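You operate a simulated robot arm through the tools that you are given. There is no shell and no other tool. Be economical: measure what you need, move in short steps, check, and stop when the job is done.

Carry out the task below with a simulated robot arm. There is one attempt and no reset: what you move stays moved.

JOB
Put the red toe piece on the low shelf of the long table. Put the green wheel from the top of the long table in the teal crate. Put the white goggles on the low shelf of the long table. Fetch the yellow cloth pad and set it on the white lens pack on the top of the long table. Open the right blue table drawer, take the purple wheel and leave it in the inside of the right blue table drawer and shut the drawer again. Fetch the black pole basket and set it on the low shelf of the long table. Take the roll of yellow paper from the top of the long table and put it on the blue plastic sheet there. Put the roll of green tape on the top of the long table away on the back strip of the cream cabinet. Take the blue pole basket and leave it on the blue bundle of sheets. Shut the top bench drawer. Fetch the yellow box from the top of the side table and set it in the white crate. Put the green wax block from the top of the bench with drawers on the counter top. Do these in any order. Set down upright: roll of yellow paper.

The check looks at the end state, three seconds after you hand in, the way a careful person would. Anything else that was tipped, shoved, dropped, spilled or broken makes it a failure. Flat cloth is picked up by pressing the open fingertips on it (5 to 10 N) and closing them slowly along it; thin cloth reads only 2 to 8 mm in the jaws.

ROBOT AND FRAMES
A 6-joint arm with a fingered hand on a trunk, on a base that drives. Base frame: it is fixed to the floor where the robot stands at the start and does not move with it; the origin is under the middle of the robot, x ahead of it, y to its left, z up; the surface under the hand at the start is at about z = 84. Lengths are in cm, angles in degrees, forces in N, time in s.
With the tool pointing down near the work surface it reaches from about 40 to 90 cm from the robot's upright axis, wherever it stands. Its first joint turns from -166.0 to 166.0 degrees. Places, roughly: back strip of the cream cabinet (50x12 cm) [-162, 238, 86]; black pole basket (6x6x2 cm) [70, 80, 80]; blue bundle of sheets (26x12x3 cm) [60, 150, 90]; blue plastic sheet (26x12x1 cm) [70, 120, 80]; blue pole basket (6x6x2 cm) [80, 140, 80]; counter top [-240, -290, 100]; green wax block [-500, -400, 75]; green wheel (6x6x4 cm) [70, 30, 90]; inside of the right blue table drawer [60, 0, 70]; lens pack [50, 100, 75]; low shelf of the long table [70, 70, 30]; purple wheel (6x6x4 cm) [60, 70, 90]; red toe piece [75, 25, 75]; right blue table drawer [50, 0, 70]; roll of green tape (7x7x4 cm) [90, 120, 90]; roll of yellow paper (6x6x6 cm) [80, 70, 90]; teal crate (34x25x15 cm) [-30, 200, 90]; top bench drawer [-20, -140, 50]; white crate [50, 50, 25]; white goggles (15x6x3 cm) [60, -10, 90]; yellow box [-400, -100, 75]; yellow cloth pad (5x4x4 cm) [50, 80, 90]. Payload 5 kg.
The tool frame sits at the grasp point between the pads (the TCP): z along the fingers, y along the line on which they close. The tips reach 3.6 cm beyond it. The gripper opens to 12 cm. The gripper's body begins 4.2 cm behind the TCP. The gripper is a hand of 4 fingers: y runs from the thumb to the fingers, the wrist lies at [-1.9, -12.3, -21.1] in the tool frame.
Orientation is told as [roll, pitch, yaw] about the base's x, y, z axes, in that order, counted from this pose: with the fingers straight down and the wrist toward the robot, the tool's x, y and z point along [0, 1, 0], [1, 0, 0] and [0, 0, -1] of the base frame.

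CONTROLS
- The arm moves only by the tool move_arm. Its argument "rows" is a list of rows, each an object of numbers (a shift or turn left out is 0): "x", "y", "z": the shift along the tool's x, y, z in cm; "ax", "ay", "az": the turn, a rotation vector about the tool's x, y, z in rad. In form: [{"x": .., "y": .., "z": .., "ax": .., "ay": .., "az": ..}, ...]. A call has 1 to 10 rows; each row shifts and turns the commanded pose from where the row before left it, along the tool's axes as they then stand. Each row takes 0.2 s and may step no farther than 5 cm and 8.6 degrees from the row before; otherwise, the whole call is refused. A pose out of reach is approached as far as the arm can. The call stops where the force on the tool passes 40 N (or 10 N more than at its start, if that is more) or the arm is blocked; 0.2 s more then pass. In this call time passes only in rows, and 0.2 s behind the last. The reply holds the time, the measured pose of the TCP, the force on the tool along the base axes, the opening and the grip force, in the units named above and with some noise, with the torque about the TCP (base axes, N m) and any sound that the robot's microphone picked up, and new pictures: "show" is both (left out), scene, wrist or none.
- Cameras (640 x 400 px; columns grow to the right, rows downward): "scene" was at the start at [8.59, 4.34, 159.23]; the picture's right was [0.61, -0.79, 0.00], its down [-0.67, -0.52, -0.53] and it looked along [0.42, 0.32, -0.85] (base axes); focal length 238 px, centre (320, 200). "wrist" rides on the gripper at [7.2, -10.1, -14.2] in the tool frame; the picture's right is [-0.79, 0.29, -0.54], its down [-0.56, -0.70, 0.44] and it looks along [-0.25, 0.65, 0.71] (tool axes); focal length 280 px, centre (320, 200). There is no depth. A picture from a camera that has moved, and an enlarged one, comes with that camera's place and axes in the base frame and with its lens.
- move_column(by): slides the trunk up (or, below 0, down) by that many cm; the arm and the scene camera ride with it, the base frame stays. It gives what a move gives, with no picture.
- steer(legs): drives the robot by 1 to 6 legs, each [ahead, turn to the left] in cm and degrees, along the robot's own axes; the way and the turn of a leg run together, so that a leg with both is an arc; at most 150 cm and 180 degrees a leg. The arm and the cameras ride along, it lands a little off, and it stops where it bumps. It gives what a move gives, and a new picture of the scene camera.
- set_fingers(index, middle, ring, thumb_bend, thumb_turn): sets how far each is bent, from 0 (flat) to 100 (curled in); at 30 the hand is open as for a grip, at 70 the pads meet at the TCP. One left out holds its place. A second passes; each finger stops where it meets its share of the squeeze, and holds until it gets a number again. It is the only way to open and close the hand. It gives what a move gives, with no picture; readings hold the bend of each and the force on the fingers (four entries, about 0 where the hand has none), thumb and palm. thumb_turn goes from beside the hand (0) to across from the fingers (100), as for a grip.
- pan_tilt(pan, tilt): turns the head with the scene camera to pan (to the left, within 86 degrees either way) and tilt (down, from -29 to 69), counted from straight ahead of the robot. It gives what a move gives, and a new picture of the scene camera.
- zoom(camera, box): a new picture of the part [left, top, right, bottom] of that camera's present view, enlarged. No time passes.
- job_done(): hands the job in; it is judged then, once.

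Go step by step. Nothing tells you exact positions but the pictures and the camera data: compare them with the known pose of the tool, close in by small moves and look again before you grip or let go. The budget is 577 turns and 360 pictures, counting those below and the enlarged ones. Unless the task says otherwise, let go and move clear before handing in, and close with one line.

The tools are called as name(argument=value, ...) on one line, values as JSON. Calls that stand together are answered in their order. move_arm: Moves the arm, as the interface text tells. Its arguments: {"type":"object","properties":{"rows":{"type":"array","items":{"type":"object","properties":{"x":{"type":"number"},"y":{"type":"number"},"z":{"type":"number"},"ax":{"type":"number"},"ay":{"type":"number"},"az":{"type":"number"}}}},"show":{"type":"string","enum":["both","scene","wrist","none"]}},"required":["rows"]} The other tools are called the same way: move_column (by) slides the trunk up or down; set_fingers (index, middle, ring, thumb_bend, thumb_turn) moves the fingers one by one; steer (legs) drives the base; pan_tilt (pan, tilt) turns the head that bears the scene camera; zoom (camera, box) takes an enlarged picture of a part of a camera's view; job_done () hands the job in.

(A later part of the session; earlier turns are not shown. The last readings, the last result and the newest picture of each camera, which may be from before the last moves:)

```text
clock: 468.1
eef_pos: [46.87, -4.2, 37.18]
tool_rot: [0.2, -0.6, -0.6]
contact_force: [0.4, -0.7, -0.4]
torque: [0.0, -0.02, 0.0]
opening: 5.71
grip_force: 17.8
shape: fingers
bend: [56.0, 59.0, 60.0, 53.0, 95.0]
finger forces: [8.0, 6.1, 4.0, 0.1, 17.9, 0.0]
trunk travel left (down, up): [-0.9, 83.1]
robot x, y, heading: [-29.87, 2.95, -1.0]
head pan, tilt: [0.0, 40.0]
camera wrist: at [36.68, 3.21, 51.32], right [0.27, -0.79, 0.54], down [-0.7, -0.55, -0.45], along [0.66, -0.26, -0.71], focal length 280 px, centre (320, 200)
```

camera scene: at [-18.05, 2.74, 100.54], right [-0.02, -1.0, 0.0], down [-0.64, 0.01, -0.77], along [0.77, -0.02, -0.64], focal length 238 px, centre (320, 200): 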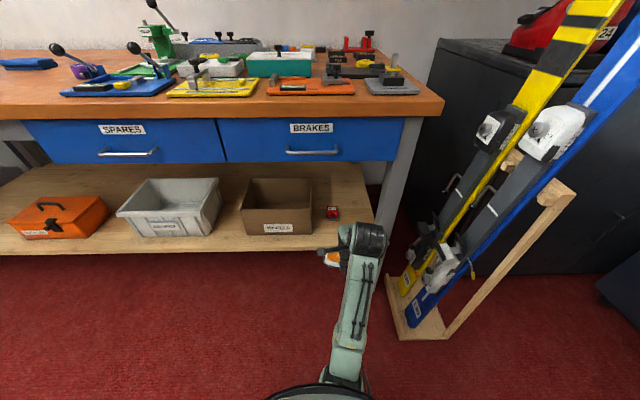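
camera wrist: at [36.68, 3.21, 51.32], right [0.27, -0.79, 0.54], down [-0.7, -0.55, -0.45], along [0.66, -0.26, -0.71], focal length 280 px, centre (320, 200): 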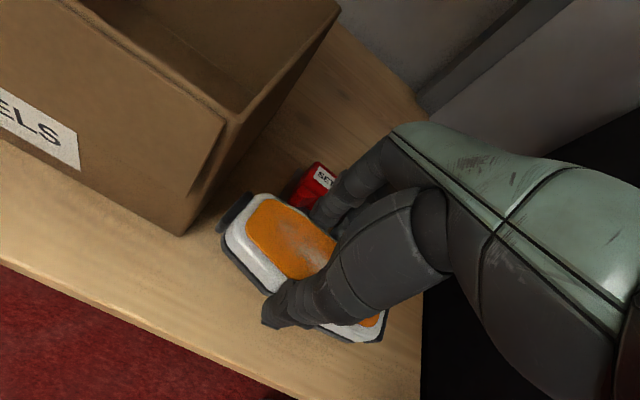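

move_arm(rows=[{"x": -1.7}, {"z": 1.5}], show="none")

move_arm(rows=[{"z": 0.8}], show="none")

move_arm(rows=[{"z": 0.7}], show="wrist")

```text
clock: 468.8
eef_pos: [46.9, -5.93, 35.82]
tool_rot: [0.2, -0.8, -0.6]
contact_force: [-0.9, -0.6, -0.7]
torque: [0.01, 0.0, -0.04]
opening: 5.7
grip_force: 17.4
shape: fingers
bend: [56.0, 59.0, 60.0, 53.0, 95.0]
finger forces: [7.9, 6.0, 4.0, 0.0, 17.9, 0.0]
trunk travel left (down, up): [-0.9, 83.1]
robot x, y, heading: [-29.66, 3.04, -1.4]
head pan, tilt: [0.0, 40.0]
```

```text
clock: 469.1
eef_pos: [46.94, -6.07, 35.04]
tool_rot: [0.2, -0.7, -0.6]
contact_force: [-0.6, 0.8, -1.0]
torque: [-0.01, 0.04, 0.01]
opening: 5.69
grip_force: 18.1
shape: fingers
bend: [56.0, 59.0, 60.0, 53.0, 95.0]
finger forces: [7.8, 6.0, 4.0, 0.0, 17.8, 0.1]
trunk travel left (down, up): [-0.9, 83.1]
robot x, y, heading: [-30.05, 2.73, -1.1]
head pan, tilt: [0.0, 40.0]
```

```text
clock: 469.6
eef_pos: [46.99, -5.89, 34.24]
tool_rot: [0.3, -0.6, -0.7]
contact_force: [0.0, 0.7, -0.1]
torque: [-0.06, -0.01, 0.0]
opening: 5.71
grip_force: 17.6
shape: fingers
bend: [56.0, 59.0, 60.0, 53.0, 95.0]
finger forces: [7.8, 6.0, 4.0, 0.0, 17.9, 0.1]
trunk travel left (down, up): [-0.9, 83.1]
robot x, y, heading: [-29.94, 3.02, -1.3]
head pan, tilt: [0.0, 40.0]
camera wrist: at [36.79, 1.4, 48.37], right [0.27, -0.79, 0.54], down [-0.7, -0.55, -0.45], along [0.66, -0.26, -0.71], focal length 280 px, centre (320, 200)
```

wrist: 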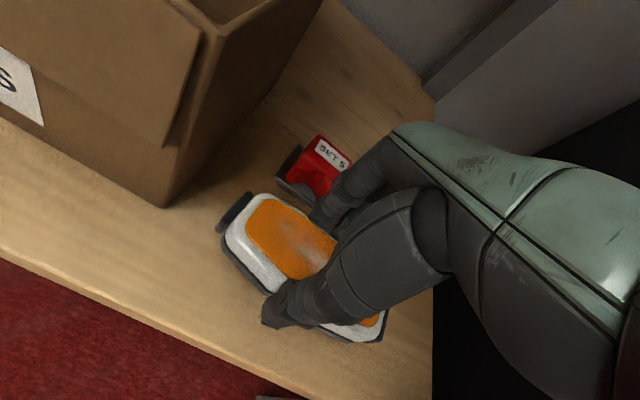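

move_arm(rows=[{"z": 0.6}], show="none")

move_arm(rows=[{"z": 0.5}], show="none")

move_arm(rows=[{"z": 0.4}], show="none")

```text
clock: 469.9
eef_pos: [47.05, -5.91, 33.63]
tool_rot: [0.3, -0.6, -0.6]
contact_force: [0.3, -0.3, -0.7]
torque: [0.04, -0.03, 0.0]
opening: 5.68
grip_force: 17.9
shape: fingers
bend: [56.0, 59.0, 60.0, 53.0, 95.0]
finger forces: [7.9, 6.0, 4.0, 0.0, 17.8, 0.0]
trunk travel left (down, up): [-0.9, 83.1]
robot x, y, heading: [-29.58, 3.23, -1.2]
head pan, tilt: [0.0, 40.0]
```

```text
clock: 470.4
eef_pos: [47.03, -5.89, 33.24]
tool_rot: [0.2, -0.7, -0.5]
contact_force: [0.2, -0.1, -1.3]
torque: [0.0, 0.01, -0.01]
opening: 5.71
grip_force: 18.1
shape: fingers
bend: [56.0, 59.0, 60.0, 53.0, 95.0]
finger forces: [7.9, 5.9, 3.9, 0.0, 17.8, 0.0]
trunk travel left (down, up): [-0.9, 83.1]
robot x, y, heading: [-29.56, 3.23, -1.0]
head pan, tilt: [0.0, 40.0]
```

```text
clock: 470.8
eef_pos: [47.12, -5.93, 32.98]
tool_rot: [0.2, -0.8, -0.6]
contact_force: [-2.0, 0.7, 3.9]
torque: [0.07, 0.17, -0.01]
opening: 5.68
grip_force: 18.3
shape: fingers
bend: [56.0, 59.0, 60.0, 53.0, 95.0]
finger forces: [7.5, 5.9, 3.9, 0.0, 18.8, 0.0]
trunk travel left (down, up): [-0.9, 83.1]
robot x, y, heading: [-29.99, 2.67, -1.5]
head pan, tilt: [0.0, 40.0]
```

set_fingers(index=45, middle=45, ring=45, thumb_bend=45)

move_arm(rows=[{"z": -3}, {"z": -4}], show="wrist")

```text
clock: 471.8
eef_pos: [47.14, -5.83, 32.79]
tool_rot: [0.2, -0.6, -0.6]
contact_force: [-1.1, 0.4, -0.2]
torque: [0.0, -0.01, 0.0]
opening: 7.89
grip_force: 0.0
shape: fingers
bend: [45.0, 45.0, 45.0, 45.0, 97.0]
finger forces: [0.1, 0.1, 0.0, 0.0, 0.1, 0.1]
trunk travel left (down, up): [-0.9, 83.1]
robot x, y, heading: [-29.75, 3.0, -1.3]
head pan, tilt: [0.0, 40.0]
```

```text
clock: 472.4
eef_pos: [46.94, -5.89, 39.72]
tool_rot: [0.2, -0.6, -0.6]
contact_force: [0.5, 0.2, -0.8]
torque: [-0.01, 0.0, 0.0]
opening: 7.9
grip_force: 0.1
shape: fingers
bend: [45.0, 45.0, 45.0, 45.0, 97.0]
finger forces: [0.1, 0.0, 0.1, 0.1, 0.1, 0.0]
trunk travel left (down, up): [-0.9, 83.1]
robot x, y, heading: [-29.5, 2.69, -1.1]
head pan, tilt: [0.0, 40.0]
camera wrist: at [36.76, 1.36, 53.8], right [0.27, -0.79, 0.54], down [-0.7, -0.55, -0.45], along [0.66, -0.26, -0.71], focal length 280 px, centre (320, 200)
```

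wrist: 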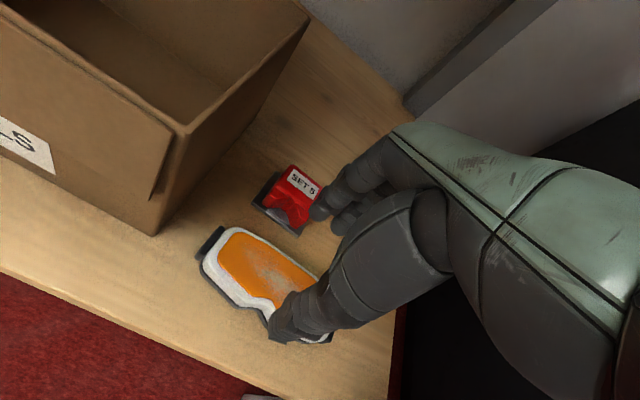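

Goggles and toe piece are both on the shelf. I retract, raise and get the green wheel.

move_arm(rows=[{"y": -4.9}, {"y": -4.9}, {"y": -4.9}, {"y": -4.9}, {"y": -4.9}, {"y": -3}], show="none")

move_column(by=38)

move_column(by=27)

steer(legs=[[27, 0]])

```text
clock: 473.8
eef_pos: [19.69, -5.53, 39.87]
tool_rot: [0.1, -0.8, -0.5]
contact_force: [-0.4, 0.1, 0.4]
torque: [0.01, 0.01, 0.0]
opening: 7.94
grip_force: 0.1
shape: fingers
bend: [45.0, 45.0, 45.0, 45.0, 97.0]
finger forces: [0.0, 0.0, 0.0, 0.0, 0.0, 0.0]
trunk travel left (down, up): [-0.9, 83.1]
robot x, y, heading: [-29.79, 2.72, -1.2]
head pan, tilt: [0.0, 40.0]
```

```text
clock: 477.4
eef_pos: [19.7, -5.46, 77.85]
tool_rot: [0.3, -0.7, -0.7]
contact_force: [0.5, 0.9, 0.4]
torque: [0.01, 0.03, -0.01]
opening: 7.9
grip_force: 0.0
shape: fingers
bend: [45.0, 45.0, 45.0, 45.0, 97.0]
finger forces: [0.0, 0.1, 0.0, 0.0, 0.0, 0.0]
trunk travel left (down, up): [-38.9, 45.1]
robot x, y, heading: [-29.22, 3.12, -0.9]
head pan, tilt: [0.0, 40.0]
```

```text
clock: 480.2
eef_pos: [19.73, -5.56, 104.73]
tool_rot: [0.3, -0.7, -0.6]
contact_force: [-0.2, -1.3, 0.9]
torque: [0.0, 0.02, 0.04]
opening: 7.92
grip_force: 0.1
shape: fingers
bend: [45.0, 45.0, 45.0, 45.0, 97.0]
finger forces: [0.0, 0.1, 0.0, 0.0, 0.0, 0.0]
trunk travel left (down, up): [-65.9, 18.1]
robot x, y, heading: [-29.54, 2.27, -0.9]
head pan, tilt: [0.0, 40.0]
```

```text
clock: 482.2
eef_pos: [46.88, -6.24, 104.82]
tool_rot: [0.1, -0.7, -0.7]
contact_force: [0.0, 0.1, -0.2]
torque: [0.02, 0.0, 0.01]
opening: 7.93
grip_force: 0.0
shape: fingers
bend: [45.0, 45.0, 45.0, 45.0, 97.0]
finger forces: [0.1, 0.1, 0.0, 0.1, 0.0, 0.1]
trunk travel left (down, up): [-65.9, 18.1]
robot x, y, heading: [-2.79, 2.43, -1.3]
head pan, tilt: [0.0, 40.0]
camera scene: at [9.19, 2.15, 165.54], right [-0.02, -1.0, 0.0], down [-0.64, 0.01, -0.77], along [0.77, -0.02, -0.64], focal length 238 px, centre (320, 200)
```

scene: 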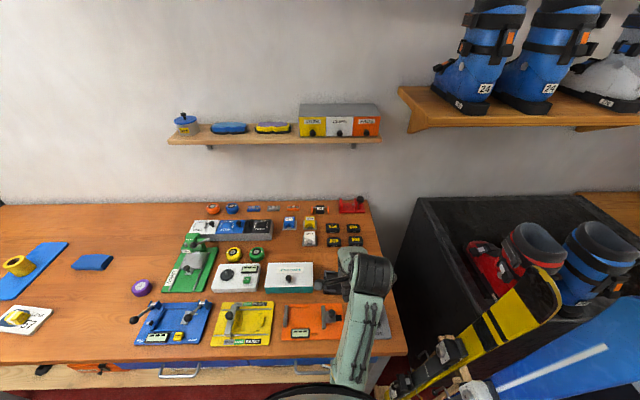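

move_arm(rows=[{"y": 2.6, "x": 4}, {"y": 2.6, "x": 4}, {"y": 2.6, "x": 4}, {"y": 2.6, "x": 4}, {"y": 2.6, "x": 4}, {"y": 2.6, "x": 4}, {"y": 2.6, "x": 4}, {"y": 2.6, "x": 4}, {"y": 2, "x": 1}], show="wrist")

```text
clock: 484.2
eef_pos: [70.14, 26.39, 105.24]
tool_rot: [0.3, -0.7, -0.7]
contact_force: [0.1, -0.3, 0.0]
torque: [0.01, 0.0, -0.03]
opening: 7.92
grip_force: 0.0
shape: fingers
bend: [45.0, 45.0, 45.0, 45.0, 98.0]
finger forces: [0.0, 0.0, 0.0, 0.0, 0.1, 0.0]
trunk travel left (down, up): [-65.9, 18.1]
robot x, y, heading: [-2.55, 2.63, -1.4]
head pan, tilt: [0.0, 40.0]
camera wrist: at [60.02, 33.71, 119.26], right [0.27, -0.79, 0.54], down [-0.7, -0.55, -0.45], along [0.66, -0.26, -0.71], focal length 280 px, centre (320, 200)
```

wrist: 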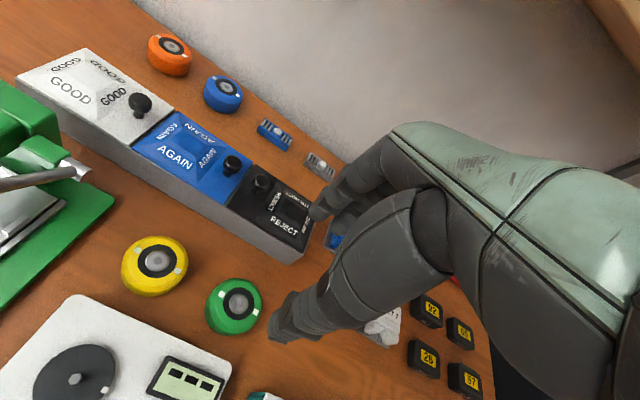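

The wheel sits between the white console and the button box, so I turn the hand to grip it mainly along y.

move_arm(rows=[{"az": 0.149}, {"az": 0.149}, {"az": 0.149}, {"az": 0.149}, {"az": 0.149}, {"az": 0.149}, {"az": 0.149}, {"az": 0.05}], show="wrist")

```text
clock: 486.0
eef_pos: [69.91, 26.45, 105.15]
tool_rot: [0.7, -0.2, -63.4]
contact_force: [-0.6, 0.4, 0.2]
torque: [0.01, -0.01, 0.01]
opening: 7.93
grip_force: 0.0
shape: fingers
bend: [45.0, 45.0, 45.0, 45.0, 98.0]
finger forces: [0.1, 0.0, 0.1, 0.0, 0.0, 0.0]
trunk travel left (down, up): [-65.9, 18.1]
robot x, y, heading: [-2.5, 2.45, -1.3]
head pan, tilt: [0.0, 40.0]
camera wrist: at [71.76, 38.74, 119.45], right [-0.58, -0.61, 0.53], down [-0.81, 0.38, -0.45], along [0.08, -0.7, -0.71], focal length 280 px, centre (320, 200)
```

wrist: 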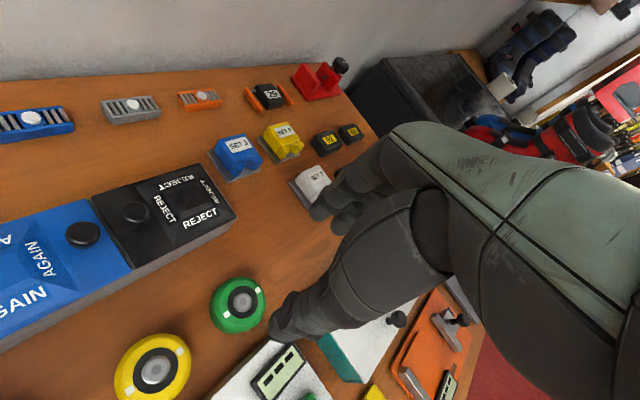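

move_arm(rows=[{"z": 4.5}, {"z": 4.5}], show="wrist")

```text
clock: 486.6
eef_pos: [70.65, 26.71, 96.26]
tool_rot: [0.9, -0.2, -63.3]
contact_force: [0.0, 0.3, -0.4]
torque: [0.0, 0.0, 0.01]
opening: 7.92
grip_force: 0.0
shape: fingers
bend: [45.0, 45.0, 45.0, 45.0, 98.0]
finger forces: [0.0, 0.0, 0.1, 0.1, 0.1, 0.1]
trunk travel left (down, up): [-65.9, 18.1]
robot x, y, heading: [-2.72, 2.21, -1.5]
head pan, tilt: [0.0, 40.0]
camera wrist: at [72.38, 39.04, 110.63], right [-0.58, -0.61, 0.53], down [-0.81, 0.38, -0.45], along [0.08, -0.69, -0.71], focal length 280 px, centre (320, 200)
```

wrist: 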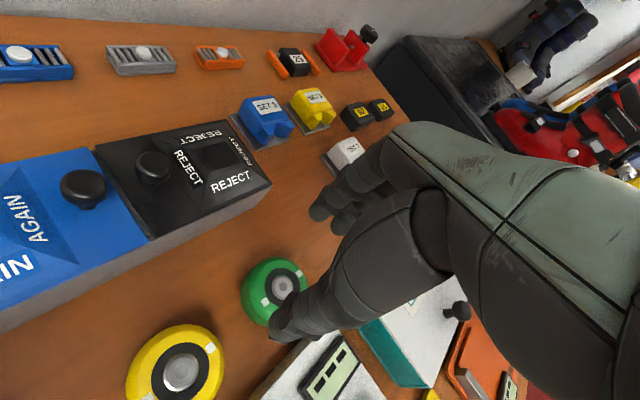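

move_arm(rows=[{"y": -0.9, "z": 2}, {"z": 3}, {"z": 2.9}], show="wrist")

```text
clock: 487.4
eef_pos: [70.09, 27.5, 88.4]
tool_rot: [0.8, -0.2, -63.2]
contact_force: [0.5, -0.1, 0.8]
torque: [-0.01, 0.0, -0.03]
opening: 7.89
grip_force: 0.1
shape: fingers
bend: [45.0, 45.0, 45.0, 45.0, 98.0]
finger forces: [0.0, 0.0, 0.0, 0.0, 0.1, 0.1]
trunk travel left (down, up): [-65.9, 18.1]
robot x, y, heading: [-2.54, 2.71, -1.0]
head pan, tilt: [0.0, 40.0]
camera wrist: at [71.9, 39.71, 102.6], right [-0.58, -0.61, 0.53], down [-0.81, 0.38, -0.45], along [0.08, -0.69, -0.72], focal length 280 px, centre (320, 200)
```

wrist: 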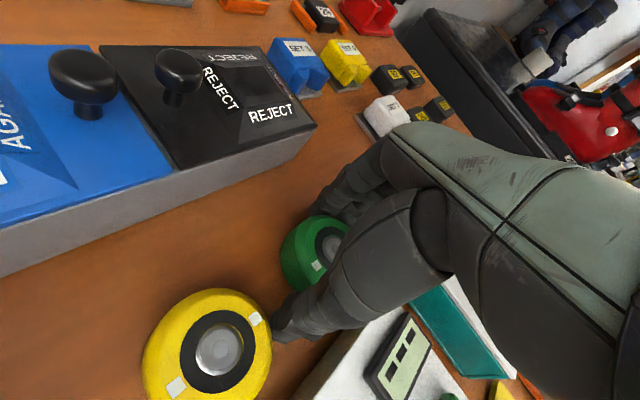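

set_fingers(index=60, middle=60, ring=60, thumb_bend=60)

move_arm(rows=[{"z": -2}, {"z": -4}, {"z": -5}, {"z": -5}], show="wrist")

```text
clock: 488.4
eef_pos: [69.99, 27.43, 88.22]
tool_rot: [0.7, -0.2, -63.3]
contact_force: [-0.2, 0.3, 1.0]
torque: [0.01, -0.03, -0.04]
opening: 5.44
grip_force: 8.5
shape: fingers
bend: [55.0, 56.0, 60.0, 53.0, 97.0]
finger forces: [3.7, 5.2, 0.0, 0.0, 9.2, 0.1]
trunk travel left (down, up): [-65.9, 18.1]
robot x, y, heading: [-2.52, 2.25, -1.5]
head pan, tilt: [0.0, 40.0]
```

```text
clock: 489.4
eef_pos: [69.57, 27.38, 104.59]
tool_rot: [0.7, -0.2, -63.3]
contact_force: [0.3, -1.1, -0.7]
torque: [0.01, -0.01, 0.01]
opening: 5.43
grip_force: 9.0
shape: fingers
bend: [55.0, 56.0, 60.0, 53.0, 97.0]
finger forces: [3.8, 5.1, 0.1, 0.0, 9.2, 0.1]
trunk travel left (down, up): [-65.9, 18.1]
robot x, y, heading: [-2.59, 2.38, -1.2]
head pan, tilt: [0.0, 40.0]
camera wrist: at [71.42, 39.63, 118.72], right [-0.58, -0.61, 0.53], down [-0.81, 0.38, -0.45], along [0.08, -0.69, -0.71], focal length 280 px, centre (320, 200)
```

wrist: 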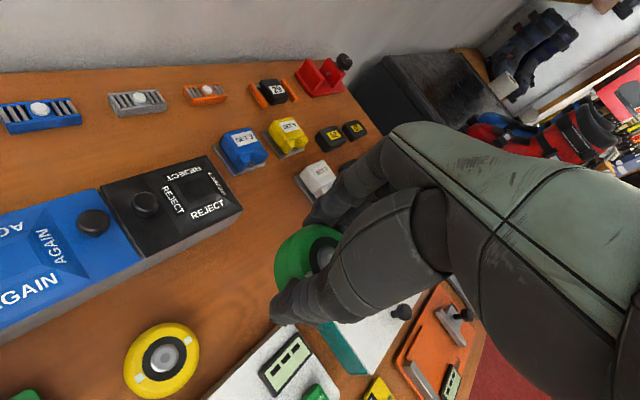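

Green wheel held. I straighten and pull in, raise the trunk, and drive to the teal crate.

move_arm(rows=[{"az": -0.149}, {"az": -0.149}, {"az": -0.149}, {"az": -0.149}, {"az": -0.149}, {"az": -0.149}, {"az": -0.149, "y": -3}, {"y": -4.5}, {"y": -4}, {"x": -4}], show="none")

move_column(by=16)

steer(legs=[[-35, 0], [0, 92], [118, 0]])

pan_tilt(pan=0, tilt=45)

```text
clock: 491.6
eef_pos: [58.12, 24.29, 104.62]
tool_rot: [0.3, -0.7, -3.5]
contact_force: [0.5, -0.6, -1.1]
torque: [0.04, -0.01, 0.0]
opening: 5.39
grip_force: 9.5
shape: fingers
bend: [55.0, 56.0, 60.0, 53.0, 96.0]
finger forces: [3.9, 5.0, 0.1, 0.1, 9.1, 0.0]
trunk travel left (down, up): [-65.9, 18.1]
robot x, y, heading: [-2.65, 2.14, -1.4]
head pan, tilt: [0.0, 40.0]
```

```text
clock: 493.5
eef_pos: [58.03, 24.52, 120.61]
tool_rot: [0.2, -0.7, -3.5]
contact_force: [-0.2, -0.5, -1.2]
torque: [0.01, 0.02, 0.0]
opening: 5.42
grip_force: 9.1
shape: fingers
bend: [55.0, 56.0, 60.0, 53.0, 96.0]
finger forces: [3.9, 5.0, 0.0, 0.0, 9.1, 0.1]
trunk travel left (down, up): [-81.9, 2.1]
robot x, y, heading: [-2.46, 2.01, -1.2]
head pan, tilt: [0.0, 40.0]
```

```text
clock: 506.5
eef_pos: [-56.49, 179.9, 120.68]
tool_rot: [0.1, -0.7, 87.0]
contact_force: [-0.6, -0.2, -1.2]
torque: [0.0, -0.04, 0.01]
opening: 5.42
grip_force: 8.8
shape: fingers
bend: [55.0, 56.0, 60.0, 53.0, 96.0]
finger forces: [3.8, 5.0, 0.0, 0.0, 8.7, 0.0]
trunk travel left (down, up): [-81.9, 2.1]
robot x, y, heading: [-33.61, 119.46, 89.3]
head pan, tilt: [0.0, 40.0]
camera scene: at [-33.56, 131.29, 181.54], right [1.0, -0.01, 0.0], down [-0.01, -0.64, -0.77], along [0.01, 0.77, -0.64], focal length 238 px, centre (320, 200)
```

scene: 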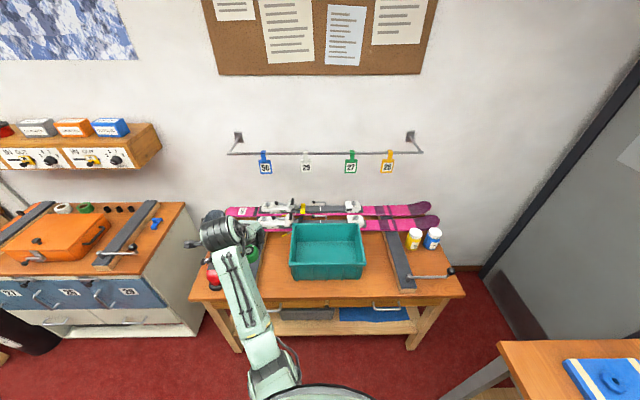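

```text
clock: 507.2
eef_pos: [-56.53, 179.96, 120.62]
tool_rot: [0.2, -0.8, 87.0]
contact_force: [-0.7, 0.1, -0.5]
torque: [0.01, 0.02, 0.0]
opening: 5.4
grip_force: 8.8
shape: fingers
bend: [55.0, 56.0, 60.0, 53.0, 96.0]
finger forces: [3.8, 4.8, 0.0, 0.0, 8.7, 0.0]
trunk travel left (down, up): [-81.9, 2.1]
robot x, y, heading: [-33.59, 119.83, 89.2]
head pan, tilt: [0.0, 45.0]
camera scene: at [-33.56, 130.98, 180.82], right [1.0, -0.01, 0.0], down [-0.01, -0.71, -0.71], along [0.01, 0.71, -0.71], focal length 238 px, centre (320, 200)
```

scene: 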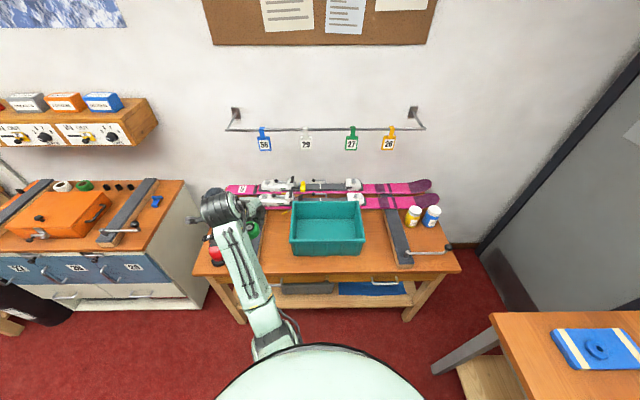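

Crate centre ≈ (−30,204), rim z ≈ 95. I move the hand away from the boot sideways first, then approach.

move_arm(rows=[{"x": -4.9}, {"x": -4.9}, {"x": -4.9}, {"x": -4.9}, {"x": -4.9}], show="none")

steer(legs=[[12, 0]])

move_arm(rows=[{"y": 4}, {"y": 4}, {"y": 3}], show="both")

```text
clock: 508.4
eef_pos: [-31.55, 178.99, 120.46]
tool_rot: [0.4, -0.7, 87.0]
contact_force: [0.9, -0.2, -1.3]
torque: [0.03, 0.04, 0.02]
opening: 5.39
grip_force: 8.7
shape: fingers
bend: [55.0, 56.0, 60.0, 53.0, 97.0]
finger forces: [3.8, 4.9, 0.1, 0.0, 8.7, 0.0]
trunk travel left (down, up): [-81.9, 2.1]
robot x, y, heading: [-33.91, 119.77, 89.0]
head pan, tilt: [0.0, 45.0]
```

```text
clock: 509.7
eef_pos: [-31.78, 191.13, 120.63]
tool_rot: [0.2, -0.9, 87.1]
contact_force: [0.0, 0.4, -1.9]
torque: [0.01, -0.02, -0.02]
opening: 5.37
grip_force: 8.9
shape: fingers
bend: [55.0, 56.0, 60.0, 53.0, 97.0]
finger forces: [3.7, 5.0, 0.0, 0.0, 8.7, 0.1]
trunk travel left (down, up): [-81.9, 2.1]
robot x, y, heading: [-33.95, 131.94, 89.4]
head pan, tilt: [0.0, 45.0]
camera scene: at [-33.45, 142.98, 180.83], right [1.0, -0.01, 0.0], down [-0.01, -0.71, -0.71], along [0.01, 0.71, -0.71], focal length 238 px, centre (320, 200)
```

scene: 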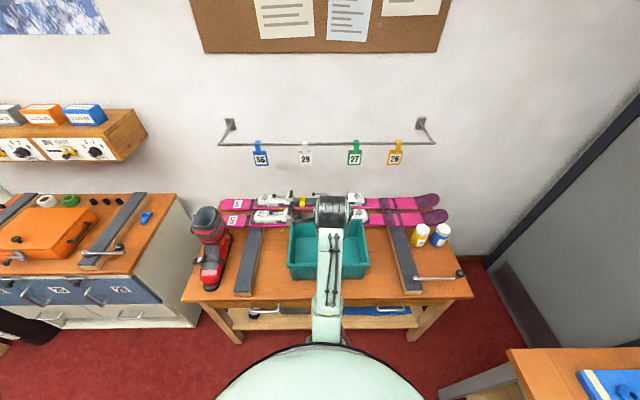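

```text
clock: 510.5
eef_pos: [-31.38, 202.26, 120.38]
tool_rot: [0.1, -0.5, 87.1]
contact_force: [-0.4, -0.5, -1.7]
torque: [0.02, 0.0, 0.0]
opening: 5.38
grip_force: 9.4
shape: fingers
bend: [55.0, 56.0, 60.0, 53.0, 97.0]
finger forces: [4.0, 5.0, 0.0, 0.0, 8.7, 0.1]
trunk travel left (down, up): [-81.9, 2.1]
robot x, y, heading: [-33.7, 132.25, 89.6]
head pan, tilt: [0.0, 45.0]
camera scene: at [-33.4, 143.34, 180.8], right [1.0, -0.01, 0.0], down [-0.01, -0.71, -0.71], along [0.01, 0.71, -0.71], focal length 238 px, centre (320, 200)
camera wrist: at [-39.04, 192.31, 134.59], right [0.8, 0.24, 0.54], down [0.52, -0.72, -0.45], along [0.28, 0.65, -0.71], focal length 280 px, centre (320, 200)
```

scene: 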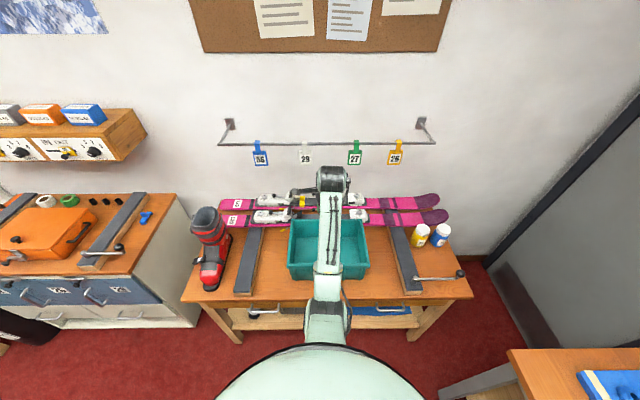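
wrist: 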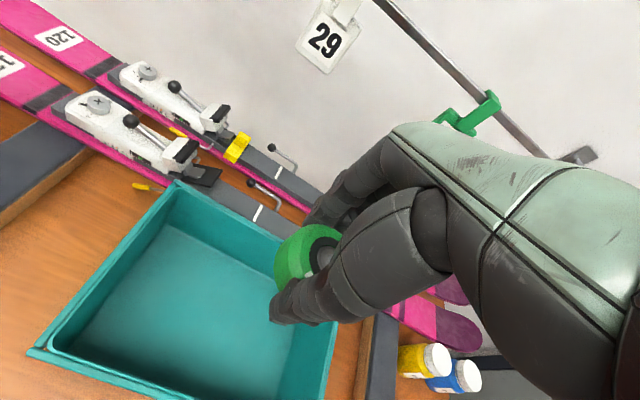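

move_arm(rows=[{"y": 3.5, "x": -1.5}], show="none")

move_column(by=-22)

move_arm(rows=[{"z": 0.5}], show="both")

```text
clock: 510.9
eef_pos: [-29.7, 205.81, 120.42]
tool_rot: [0.3, -0.6, 87.0]
contact_force: [-0.1, 0.2, -0.7]
torque: [-0.03, 0.04, 0.01]
opening: 5.4
grip_force: 9.1
shape: fingers
bend: [56.0, 56.0, 60.0, 53.0, 97.0]
finger forces: [3.9, 5.0, 0.1, 0.0, 8.6, 0.0]
trunk travel left (down, up): [-81.9, 2.1]
robot x, y, heading: [-33.74, 132.04, 89.3]
head pan, tilt: [0.0, 45.0]
```

```text
clock: 513.2
eef_pos: [-29.89, 205.5, 98.55]
tool_rot: [0.2, -0.7, 87.1]
contact_force: [0.5, 0.1, -1.5]
torque: [0.02, 0.04, -0.01]
opening: 5.38
grip_force: 8.8
shape: fingers
bend: [56.0, 56.0, 60.0, 53.0, 97.0]
finger forces: [3.9, 5.0, 0.0, 0.0, 8.7, 0.1]
trunk travel left (down, up): [-59.9, 24.1]
robot x, y, heading: [-33.66, 131.86, 89.4]
head pan, tilt: [0.0, 45.0]
```

```text
clock: 513.6
eef_pos: [-29.77, 205.74, 98.04]
tool_rot: [0.2, -0.7, 87.1]
contact_force: [0.0, 0.3, -0.8]
torque: [0.0, -0.01, -0.02]
opening: 5.36
grip_force: 8.9
shape: fingers
bend: [56.0, 56.0, 60.0, 53.0, 97.0]
finger forces: [3.9, 5.0, 0.0, 0.0, 8.7, 0.1]
trunk travel left (down, up): [-59.9, 24.1]
robot x, y, heading: [-33.46, 132.09, 89.6]
head pan, tilt: [0.0, 45.0]
camera scene: at [-33.41, 143.21, 158.82], right [1.0, -0.01, 0.0], down [-0.01, -0.71, -0.71], along [0.01, 0.71, -0.71], focal length 238 px, centre (320, 200)
camera wrist: at [-37.45, 195.8, 112.17], right [0.8, 0.24, 0.54], down [0.52, -0.72, -0.45], along [0.28, 0.65, -0.71], focal length 280 px, centre (320, 200)
```

scene: 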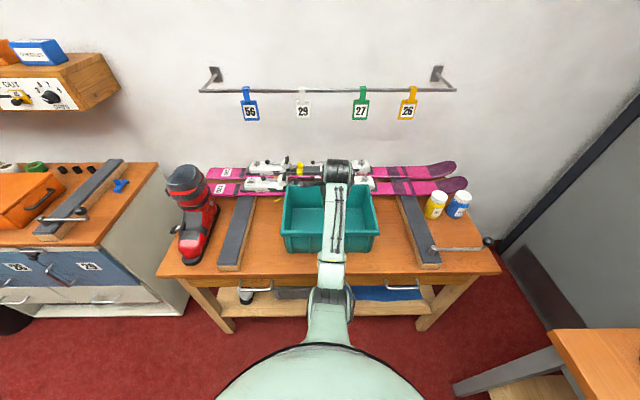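
wrist: 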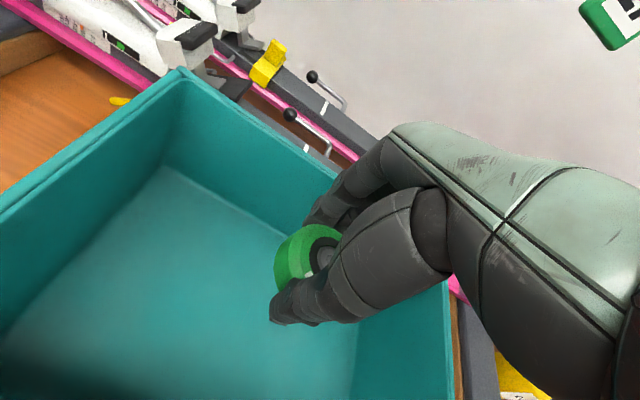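

move_column(by=-8)

move_arm(rows=[{"z": 1}], show="none")

move_arm(rows=[{"z": 1}], show="wrist")

```text
clock: 514.8
eef_pos: [-29.74, 205.8, 90.06]
tool_rot: [0.2, -0.6, 87.1]
contact_force: [0.4, -0.1, -0.8]
torque: [0.02, -0.02, -0.02]
opening: 5.38
grip_force: 8.8
shape: fingers
bend: [56.0, 56.0, 60.0, 53.0, 97.0]
finger forces: [3.9, 5.0, 0.1, 0.0, 8.7, 0.1]
trunk travel left (down, up): [-51.9, 32.1]
robot x, y, heading: [-33.31, 131.69, 89.5]
head pan, tilt: [0.0, 45.0]
```

```text
clock: 515.2
eef_pos: [-29.82, 205.73, 88.99]
tool_rot: [0.2, -0.7, 87.2]
contact_force: [-0.4, -0.1, -1.1]
torque: [0.01, 0.0, -0.01]
opening: 5.35
grip_force: 8.9
shape: fingers
bend: [56.0, 56.0, 60.0, 53.0, 97.0]
finger forces: [3.9, 5.0, 0.0, 0.0, 8.6, 0.1]
trunk travel left (down, up): [-51.9, 32.1]
robot x, y, heading: [-33.83, 131.79, 89.6]
head pan, tilt: [0.0, 45.0]
```

```text
clock: 515.6
eef_pos: [-29.74, 205.73, 88.04]
tool_rot: [0.1, -0.7, 87.2]
contact_force: [-0.1, 0.1, -1.5]
torque: [0.01, 0.02, -0.02]
opening: 5.39
grip_force: 9.5
shape: fingers
bend: [56.0, 56.0, 60.0, 53.0, 97.0]
finger forces: [4.0, 5.0, 0.1, 0.0, 8.6, 0.0]
trunk travel left (down, up): [-51.9, 32.1]
robot x, y, heading: [-33.7, 131.73, 89.4]
head pan, tilt: [0.0, 45.0]
camera wrist: at [-37.39, 195.86, 102.19], right [0.8, 0.24, 0.54], down [0.52, -0.72, -0.45], along [0.28, 0.65, -0.71], focal length 280 px, centre (320, 200)
```

wrist: 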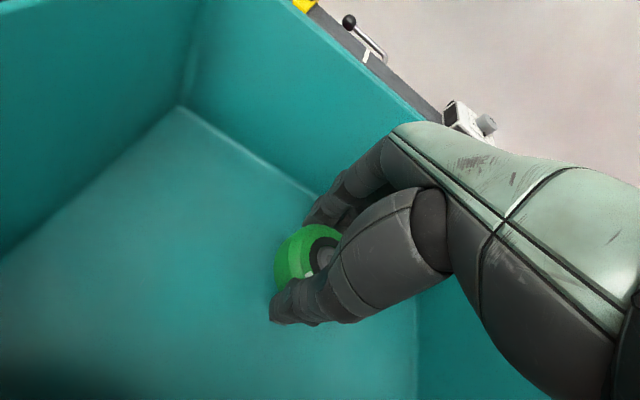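

move_arm(rows=[{"z": 0.7}], show="none")

move_arm(rows=[{"z": 0.7}], show="none")

move_arm(rows=[{"z": 0.6}], show="none")

```text
clock: 516.0
eef_pos: [-29.74, 205.87, 87.29]
tool_rot: [0.3, -0.7, 87.1]
contact_force: [0.2, -0.2, -2.4]
torque: [-0.04, 0.03, -0.02]
opening: 5.36
grip_force: 9.1
shape: fingers
bend: [56.0, 56.0, 60.0, 53.0, 97.0]
finger forces: [3.9, 5.0, 0.1, 0.0, 8.6, 0.0]
trunk travel left (down, up): [-51.9, 32.1]
robot x, y, heading: [-34.0, 131.89, 89.2]
head pan, tilt: [0.0, 45.0]
```

```text
clock: 516.4
eef_pos: [-29.56, 205.89, 86.47]
tool_rot: [0.2, -0.6, 87.1]
contact_force: [-0.8, -0.3, -1.4]
torque: [-0.01, -0.01, -0.02]
opening: 5.38
grip_force: 9.3
shape: fingers
bend: [56.0, 56.0, 60.0, 53.0, 97.0]
finger forces: [3.9, 5.0, 0.1, 0.0, 8.7, 0.0]
trunk travel left (down, up): [-51.9, 32.1]
robot x, y, heading: [-33.6, 131.82, 89.3]
head pan, tilt: [0.0, 45.0]
```

```text
clock: 516.8
eef_pos: [-29.79, 205.92, 86.02]
tool_rot: [0.2, -0.8, 87.1]
contact_force: [1.0, 0.3, -1.1]
torque: [-0.02, 0.0, -0.03]
opening: 5.38
grip_force: 8.9
shape: fingers
bend: [56.0, 56.0, 60.0, 53.0, 97.0]
finger forces: [3.9, 5.0, 0.1, 0.0, 8.7, 0.0]
trunk travel left (down, up): [-51.9, 32.1]
robot x, y, heading: [-33.72, 131.79, 89.4]
head pan, tilt: [0.0, 45.0]
```

move_arm(rows=[{"z": 0.6}], show="none")

move_arm(rows=[{"z": 0.6}], show="none")

move_arm(rows=[{"z": 0.6}], show="wrist")

```text
clock: 517.2
eef_pos: [-29.63, 205.79, 85.4]
tool_rot: [0.3, -0.7, 87.1]
contact_force: [0.5, 1.0, -2.5]
torque: [-0.03, 0.02, 0.04]
opening: 5.37
grip_force: 8.8
shape: fingers
bend: [56.0, 56.0, 60.0, 53.0, 97.0]
finger forces: [3.9, 5.0, 0.0, 0.0, 8.6, 0.0]
trunk travel left (down, up): [-51.9, 32.1]
robot x, y, heading: [-33.72, 131.6, 89.4]
head pan, tilt: [0.0, 45.0]
```

```text
clock: 517.6
eef_pos: [-29.69, 205.76, 84.92]
tool_rot: [0.2, -0.7, 87.1]
contact_force: [0.7, 0.5, 0.5]
torque: [-0.05, -0.02, 0.01]
opening: 5.34
grip_force: 8.3
shape: fingers
bend: [56.0, 56.0, 60.0, 53.0, 97.0]
finger forces: [4.0, 5.4, 0.1, 0.0, 8.7, 0.1]
trunk travel left (down, up): [-51.9, 32.1]
robot x, y, heading: [-33.66, 131.87, 89.5]
head pan, tilt: [0.0, 45.0]
```

```text
clock: 518.0
eef_pos: [-29.69, 205.75, 84.77]
tool_rot: [0.1, -1.2, 87.1]
contact_force: [-0.4, 0.7, 20.4]
torque: [-0.06, -0.04, 0.01]
opening: 5.32
grip_force: 12.0
shape: fingers
bend: [56.0, 56.0, 60.0, 54.0, 97.0]
finger forces: [4.6, 9.0, 0.0, 0.0, 10.4, 0.0]
trunk travel left (down, up): [-51.9, 32.1]
robot x, y, heading: [-33.58, 132.11, 89.4]
head pan, tilt: [0.0, 45.0]
camera wrist: at [-37.41, 195.73, 98.76], right [0.8, 0.24, 0.55], down [0.52, -0.72, -0.46], along [0.28, 0.65, -0.7], focal length 280 px, centre (320, 200)
```

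wrist: 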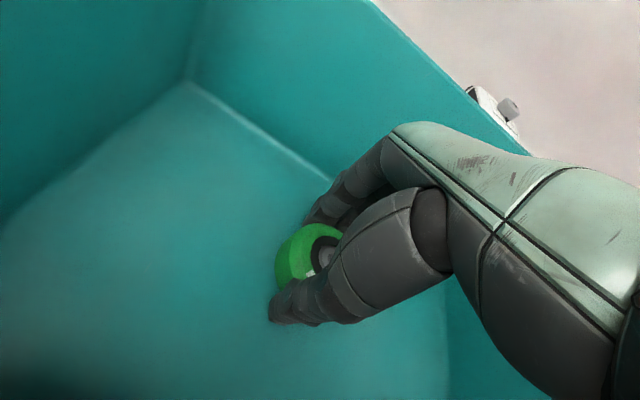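

Contact with the crate floor; I ease, open moderately and rise straight out by the column.

move_arm(rows=[{"z": -0.5}], show="none")

set_fingers(index=44, middle=44, ring=44, thumb_bend=44)

move_column(by=33)

move_arm(rows=[{"y": -4.5}, {"y": -4.5}, {"y": -4.5}], show="wrist")

```text
clock: 518.4
eef_pos: [-29.74, 205.62, 84.88]
tool_rot: [0.2, -0.8, 87.1]
contact_force: [0.2, 3.8, 8.7]
torque: [0.21, -0.02, 0.02]
opening: 5.32
grip_force: 10.5
shape: fingers
bend: [56.0, 56.0, 60.0, 54.0, 97.0]
finger forces: [5.3, 7.6, 0.1, 0.0, 8.0, 0.0]
trunk travel left (down, up): [-51.9, 32.1]
robot x, y, heading: [-33.84, 132.16, 89.5]
head pan, tilt: [0.0, 45.0]
```

```text
clock: 519.4
eef_pos: [-29.78, 205.75, 84.76]
tool_rot: [0.2, -0.7, 87.1]
contact_force: [-0.3, 0.3, 0.0]
torque: [0.0, 0.01, -0.02]
opening: 8.21
grip_force: 0.0
shape: fingers
bend: [44.0, 44.0, 44.0, 44.0, 97.0]
finger forces: [0.0, 0.0, 0.1, 0.0, 0.0, 0.0]
trunk travel left (down, up): [-51.9, 32.1]
robot x, y, heading: [-33.23, 132.03, 89.6]
head pan, tilt: [0.0, 45.0]
```

```text
clock: 522.5
eef_pos: [-29.61, 205.75, 116.78]
tool_rot: [0.2, -0.7, 87.1]
contact_force: [-0.8, -0.7, 0.8]
torque: [0.01, -0.01, 0.02]
opening: 8.17
grip_force: 0.0
shape: fingers
bend: [44.0, 44.0, 44.0, 44.0, 97.0]
finger forces: [0.0, 0.1, 0.0, 0.0, 0.0, 0.0]
out of reach, approached as far as the arm can: row 1
trunk travel left (down, up): [-84.0, 0.0]
robot x, y, heading: [-33.78, 131.74, 89.2]
head pan, tilt: [0.0, 45.0]
```

```text
clock: 523.4
eef_pos: [-30.33, 192.1, 116.77]
tool_rot: [0.3, -0.8, 87.1]
contact_force: [0.8, -0.2, 0.4]
torque: [0.02, -0.02, -0.02]
opening: 8.22
grip_force: 0.1
shape: fingers
bend: [44.0, 44.0, 44.0, 44.0, 97.0]
finger forces: [0.0, 0.1, 0.0, 0.0, 0.1, 0.0]
trunk travel left (down, up): [-84.0, 0.0]
robot x, y, heading: [-33.82, 132.04, 89.2]
head pan, tilt: [0.0, 45.0]
camera wrist: at [-37.95, 182.08, 130.87], right [0.8, 0.24, 0.54], down [0.52, -0.72, -0.45], along [0.28, 0.65, -0.71], focal length 280 px, centre (320, 200)
```

wrist: 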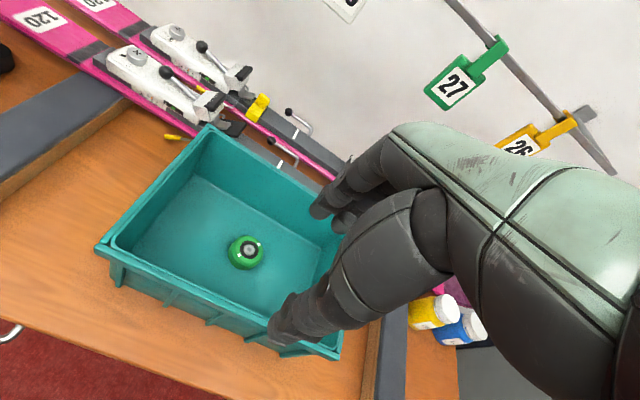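

Green wheel lies in the teal crate. Next the right blue drawer: I drive back in front of it.

steer(legs=[[-28, 0], [0, 168], [100, 0], [0, 103]])

move_column(by=-30)

pan_tilt(pan=0, tilt=30)

```text
clock: 544.1
eef_pos: [4.1, 3.9, 116.56]
tool_rot: [0.2, -0.7, -1.8]
contact_force: [-0.3, 0.5, 0.0]
torque: [0.0, 0.01, 0.04]
opening: 8.24
grip_force: 0.0
shape: fingers
bend: [44.0, 44.0, 44.0, 44.0, 97.0]
finger forces: [0.0, 0.0, 0.0, 0.1, 0.0, 0.0]
trunk travel left (down, up): [-84.0, 0.0]
robot x, y, heading: [-56.03, 6.31, 0.2]
head pan, tilt: [0.0, 45.0]
camera scene: at [-44.85, 6.38, 182.92], right [0.01, -1.0, 0.0], down [-0.71, -0.01, -0.71], along [0.71, 0.01, -0.71], focal length 238 px, centre (320, 200)
```

scene: 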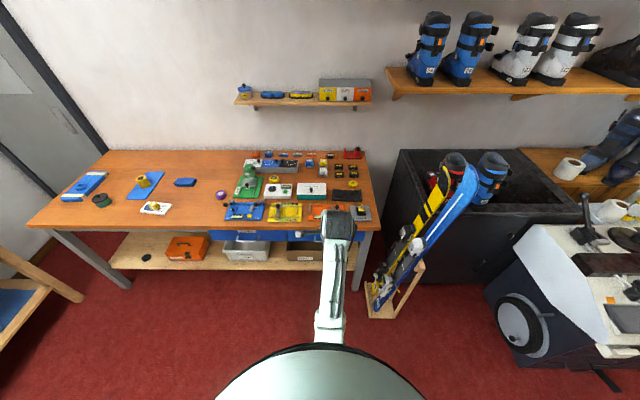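

```text
clock: 547.1
eef_pos: [4.2, 3.96, 86.64]
tool_rot: [0.2, -0.8, -1.8]
contact_force: [-0.6, -0.4, 0.5]
torque: [-0.01, 0.01, 0.0]
opening: 8.21
grip_force: 0.0
shape: fingers
bend: [44.0, 44.0, 44.0, 44.0, 97.0]
finger forces: [0.0, 0.0, 0.1, 0.0, 0.0, 0.0]
trunk travel left (down, up): [-54.0, 30.0]
robot x, y, heading: [-56.11, 6.06, 0.2]
head pan, tilt: [0.0, 45.0]
```

```text
clock: 547.9
eef_pos: [4.17, 3.98, 86.69]
tool_rot: [0.2, -0.7, -1.7]
contact_force: [0.2, -0.5, -0.2]
torque: [-0.03, 0.01, 0.01]
opening: 8.23
grip_force: 0.0
shape: fingers
bend: [44.0, 44.0, 44.0, 44.0, 97.0]
finger forces: [0.1, 0.1, 0.0, 0.0, 0.0, 0.0]
trunk travel left (down, up): [-54.0, 30.0]
robot x, y, heading: [-56.47, 5.9, 0.2]
head pan, tilt: [0.0, 30.0]
camera scene: at [-43.94, 6.4, 155.18], right [0.01, -1.0, 0.0], down [-0.5, 0.0, -0.87], along [0.87, 0.01, -0.5], focal length 238 px, centre (320, 200)
```

scene: 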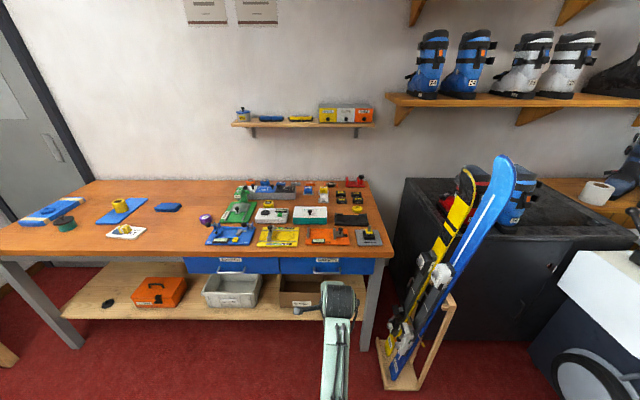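

move_column(by=-22)

move_arm(rows=[{"ax": -0.149}, {"ax": -0.149}, {"ax": -0.149}, {"ax": -0.149}, {"ax": -0.149}, {"ax": -0.149}, {"ax": -0.149}, {"ax": -0.149}, {"ax": -0.149}, {"ax": -0.149}], show="both")

```text
clock: 550.2
eef_pos: [4.12, 3.83, 64.64]
tool_rot: [0.1, -0.7, -1.8]
contact_force: [-0.5, 0.4, 0.4]
torque: [0.04, 0.0, -0.01]
opening: 8.2
grip_force: 0.0
shape: fingers
bend: [44.0, 44.0, 44.0, 44.0, 97.0]
finger forces: [0.0, 0.0, 0.0, 0.0, 0.0, 0.0]
trunk travel left (down, up): [-32.0, 52.0]
robot x, y, heading: [-55.97, 6.4, 0.4]
head pan, tilt: [0.0, 30.0]
```

```text
clock: 552.6
eef_pos: [3.23, 13.13, 55.43]
tool_rot: [-22.8, -57.6, 42.3]
contact_force: [-0.2, 0.3, -0.1]
torque: [0.0, 0.01, 0.03]
opening: 8.23
grip_force: 0.1
shape: fingers
bend: [44.0, 44.0, 44.0, 44.0, 98.0]
finger forces: [0.1, 0.0, 0.1, 0.0, 0.1, 0.1]
out of reach, approached as far as the arm can: row 8, 9
trunk travel left (down, up): [-32.0, 52.0]
robot x, y, heading: [-55.77, 6.67, 0.5]
head pan, tilt: [0.0, 30.0]
stopped in row 10: the arm was blocked; the commanded pose is now the measured one
camera scene: at [-43.95, 6.39, 133.19], right [0.01, -1.0, 0.0], down [-0.5, 0.0, -0.87], along [0.87, 0.01, -0.5], focal length 238 px, centre (320, 200)
camera wrist: at [-15.34, 12.63, 52.45], right [-0.04, -0.74, 0.68], down [0.3, -0.65, -0.69], along [0.95, 0.18, 0.25], focal length 280 px, centre (320, 200)
```

scene: 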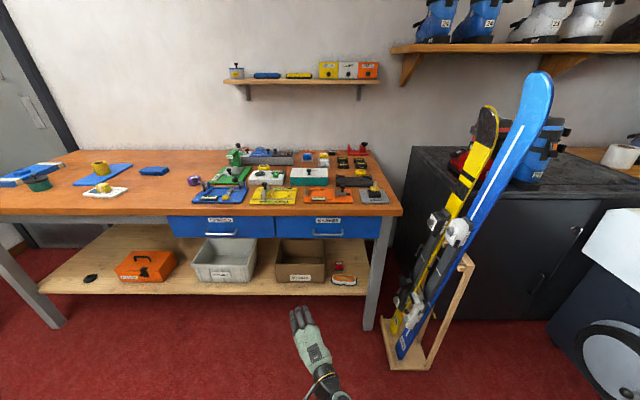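
wrist: 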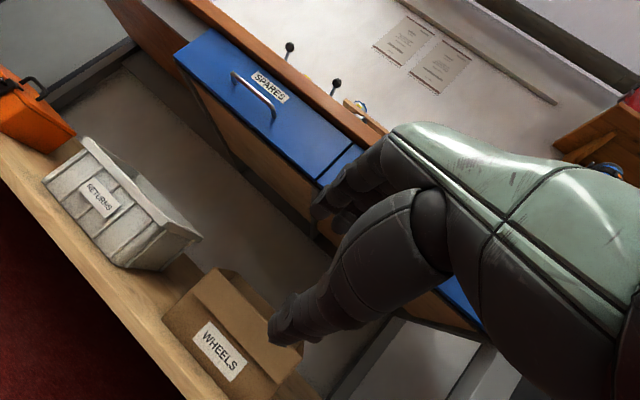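

The hand twisted as that full pitch is out of reach here. I correct toward a clean 60° forward pitch.

move_arm(rows=[{"ax": 0.012, "ay": -0.08, "az": 0.126}, {"ax": 0.012, "ay": -0.08, "az": 0.126}, {"ax": 0.012, "ay": -0.08, "az": 0.126}], show="none")

```text
clock: 553.4
eef_pos: [3.3, 13.16, 55.44]
tool_rot: [-8.2, -60.1, 14.6]
contact_force: [1.0, 0.6, -0.6]
torque: [-0.01, 0.0, 0.0]
opening: 8.24
grip_force: 0.0
shape: fingers
bend: [44.0, 44.0, 44.0, 44.0, 98.0]
finger forces: [0.0, 0.0, 0.0, 0.0, 0.1, 0.0]
out of reach, approached as far as the arm can: row 3
trunk travel left (down, up): [-32.0, 52.0]
robot x, y, heading: [-56.05, 6.11, 0.3]
head pan, tilt: [0.0, 30.0]
```

move_arm(rows=[{"x": -2.4, "y": 3.9, "z": -0.7}, {"x": -2.4, "y": 3.9, "z": -0.7}, {"x": -2.4, "y": 3.9, "z": -0.7}, {"x": -2.4, "y": 3.9, "z": -0.7}, {"ax": 0.0, "ay": -0.06, "az": 0.1}], show="both")

```text
clock: 554.6
eef_pos: [9.25, 7.16, 72.43]
tool_rot: [17.3, -62.6, -9.0]
contact_force: [1.2, -2.1, -1.8]
torque: [0.13, 0.05, 0.11]
opening: 8.23
grip_force: 0.1
shape: fingers
bend: [44.0, 44.0, 44.0, 44.0, 98.0]
finger forces: [0.1, 0.0, 0.0, 0.0, 0.1, 0.1]
trunk travel left (down, up): [-32.0, 52.0]
robot x, y, heading: [-55.92, 6.74, 0.3]
head pan, tilt: [0.0, 30.0]
camera scene: at [-43.97, 6.44, 133.19], right [0.01, -1.0, 0.0], down [-0.5, 0.0, -0.87], along [0.87, 0.01, -0.5], focal length 238 px, centre (320, 200)
camera wrist: at [-8.56, 12.83, 70.69], right [-0.26, -0.89, 0.39], down [0.14, -0.43, -0.89], along [0.96, -0.18, 0.23], focal length 280 px, centre (320, 200)
```

scene: 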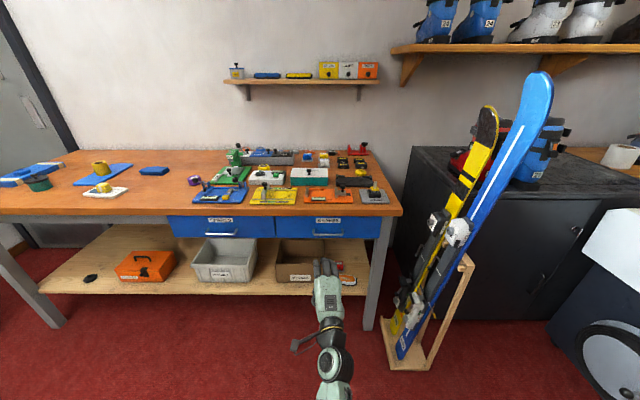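
wrist: 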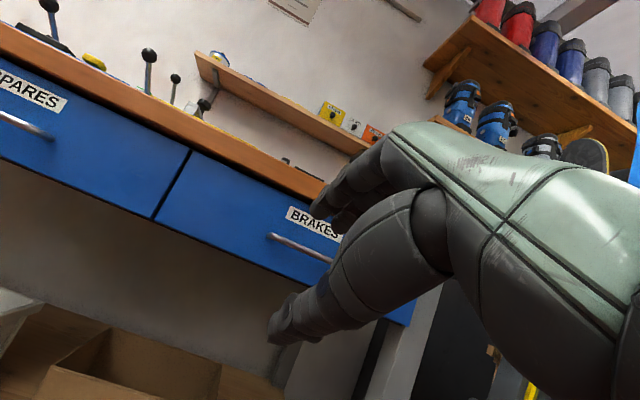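

The hand now points at the BRAKES handle. I zoom for the handle's exact place.

zoom(camera="scene", box=[250, 190, 400, 300])

```text
3.64 times, centred on (325, 245) of scene
camera zoom: at [-43.97, 6.44, 133.19], right [0.01, -1.0, 0.0], down [-0.5, 0.0, -0.87], along [0.87, 0.01, -0.5], focal length 864 px, centre (302, 36)
```

zoom: 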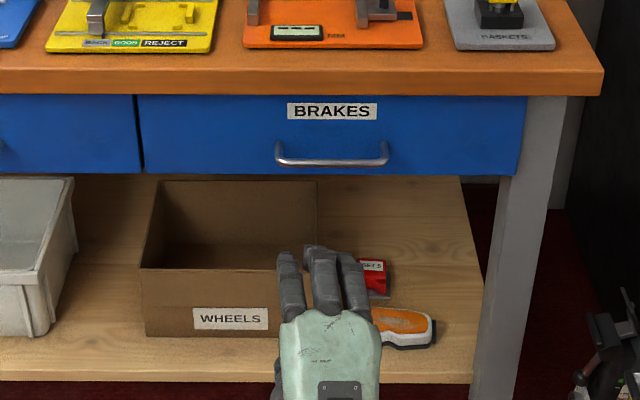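

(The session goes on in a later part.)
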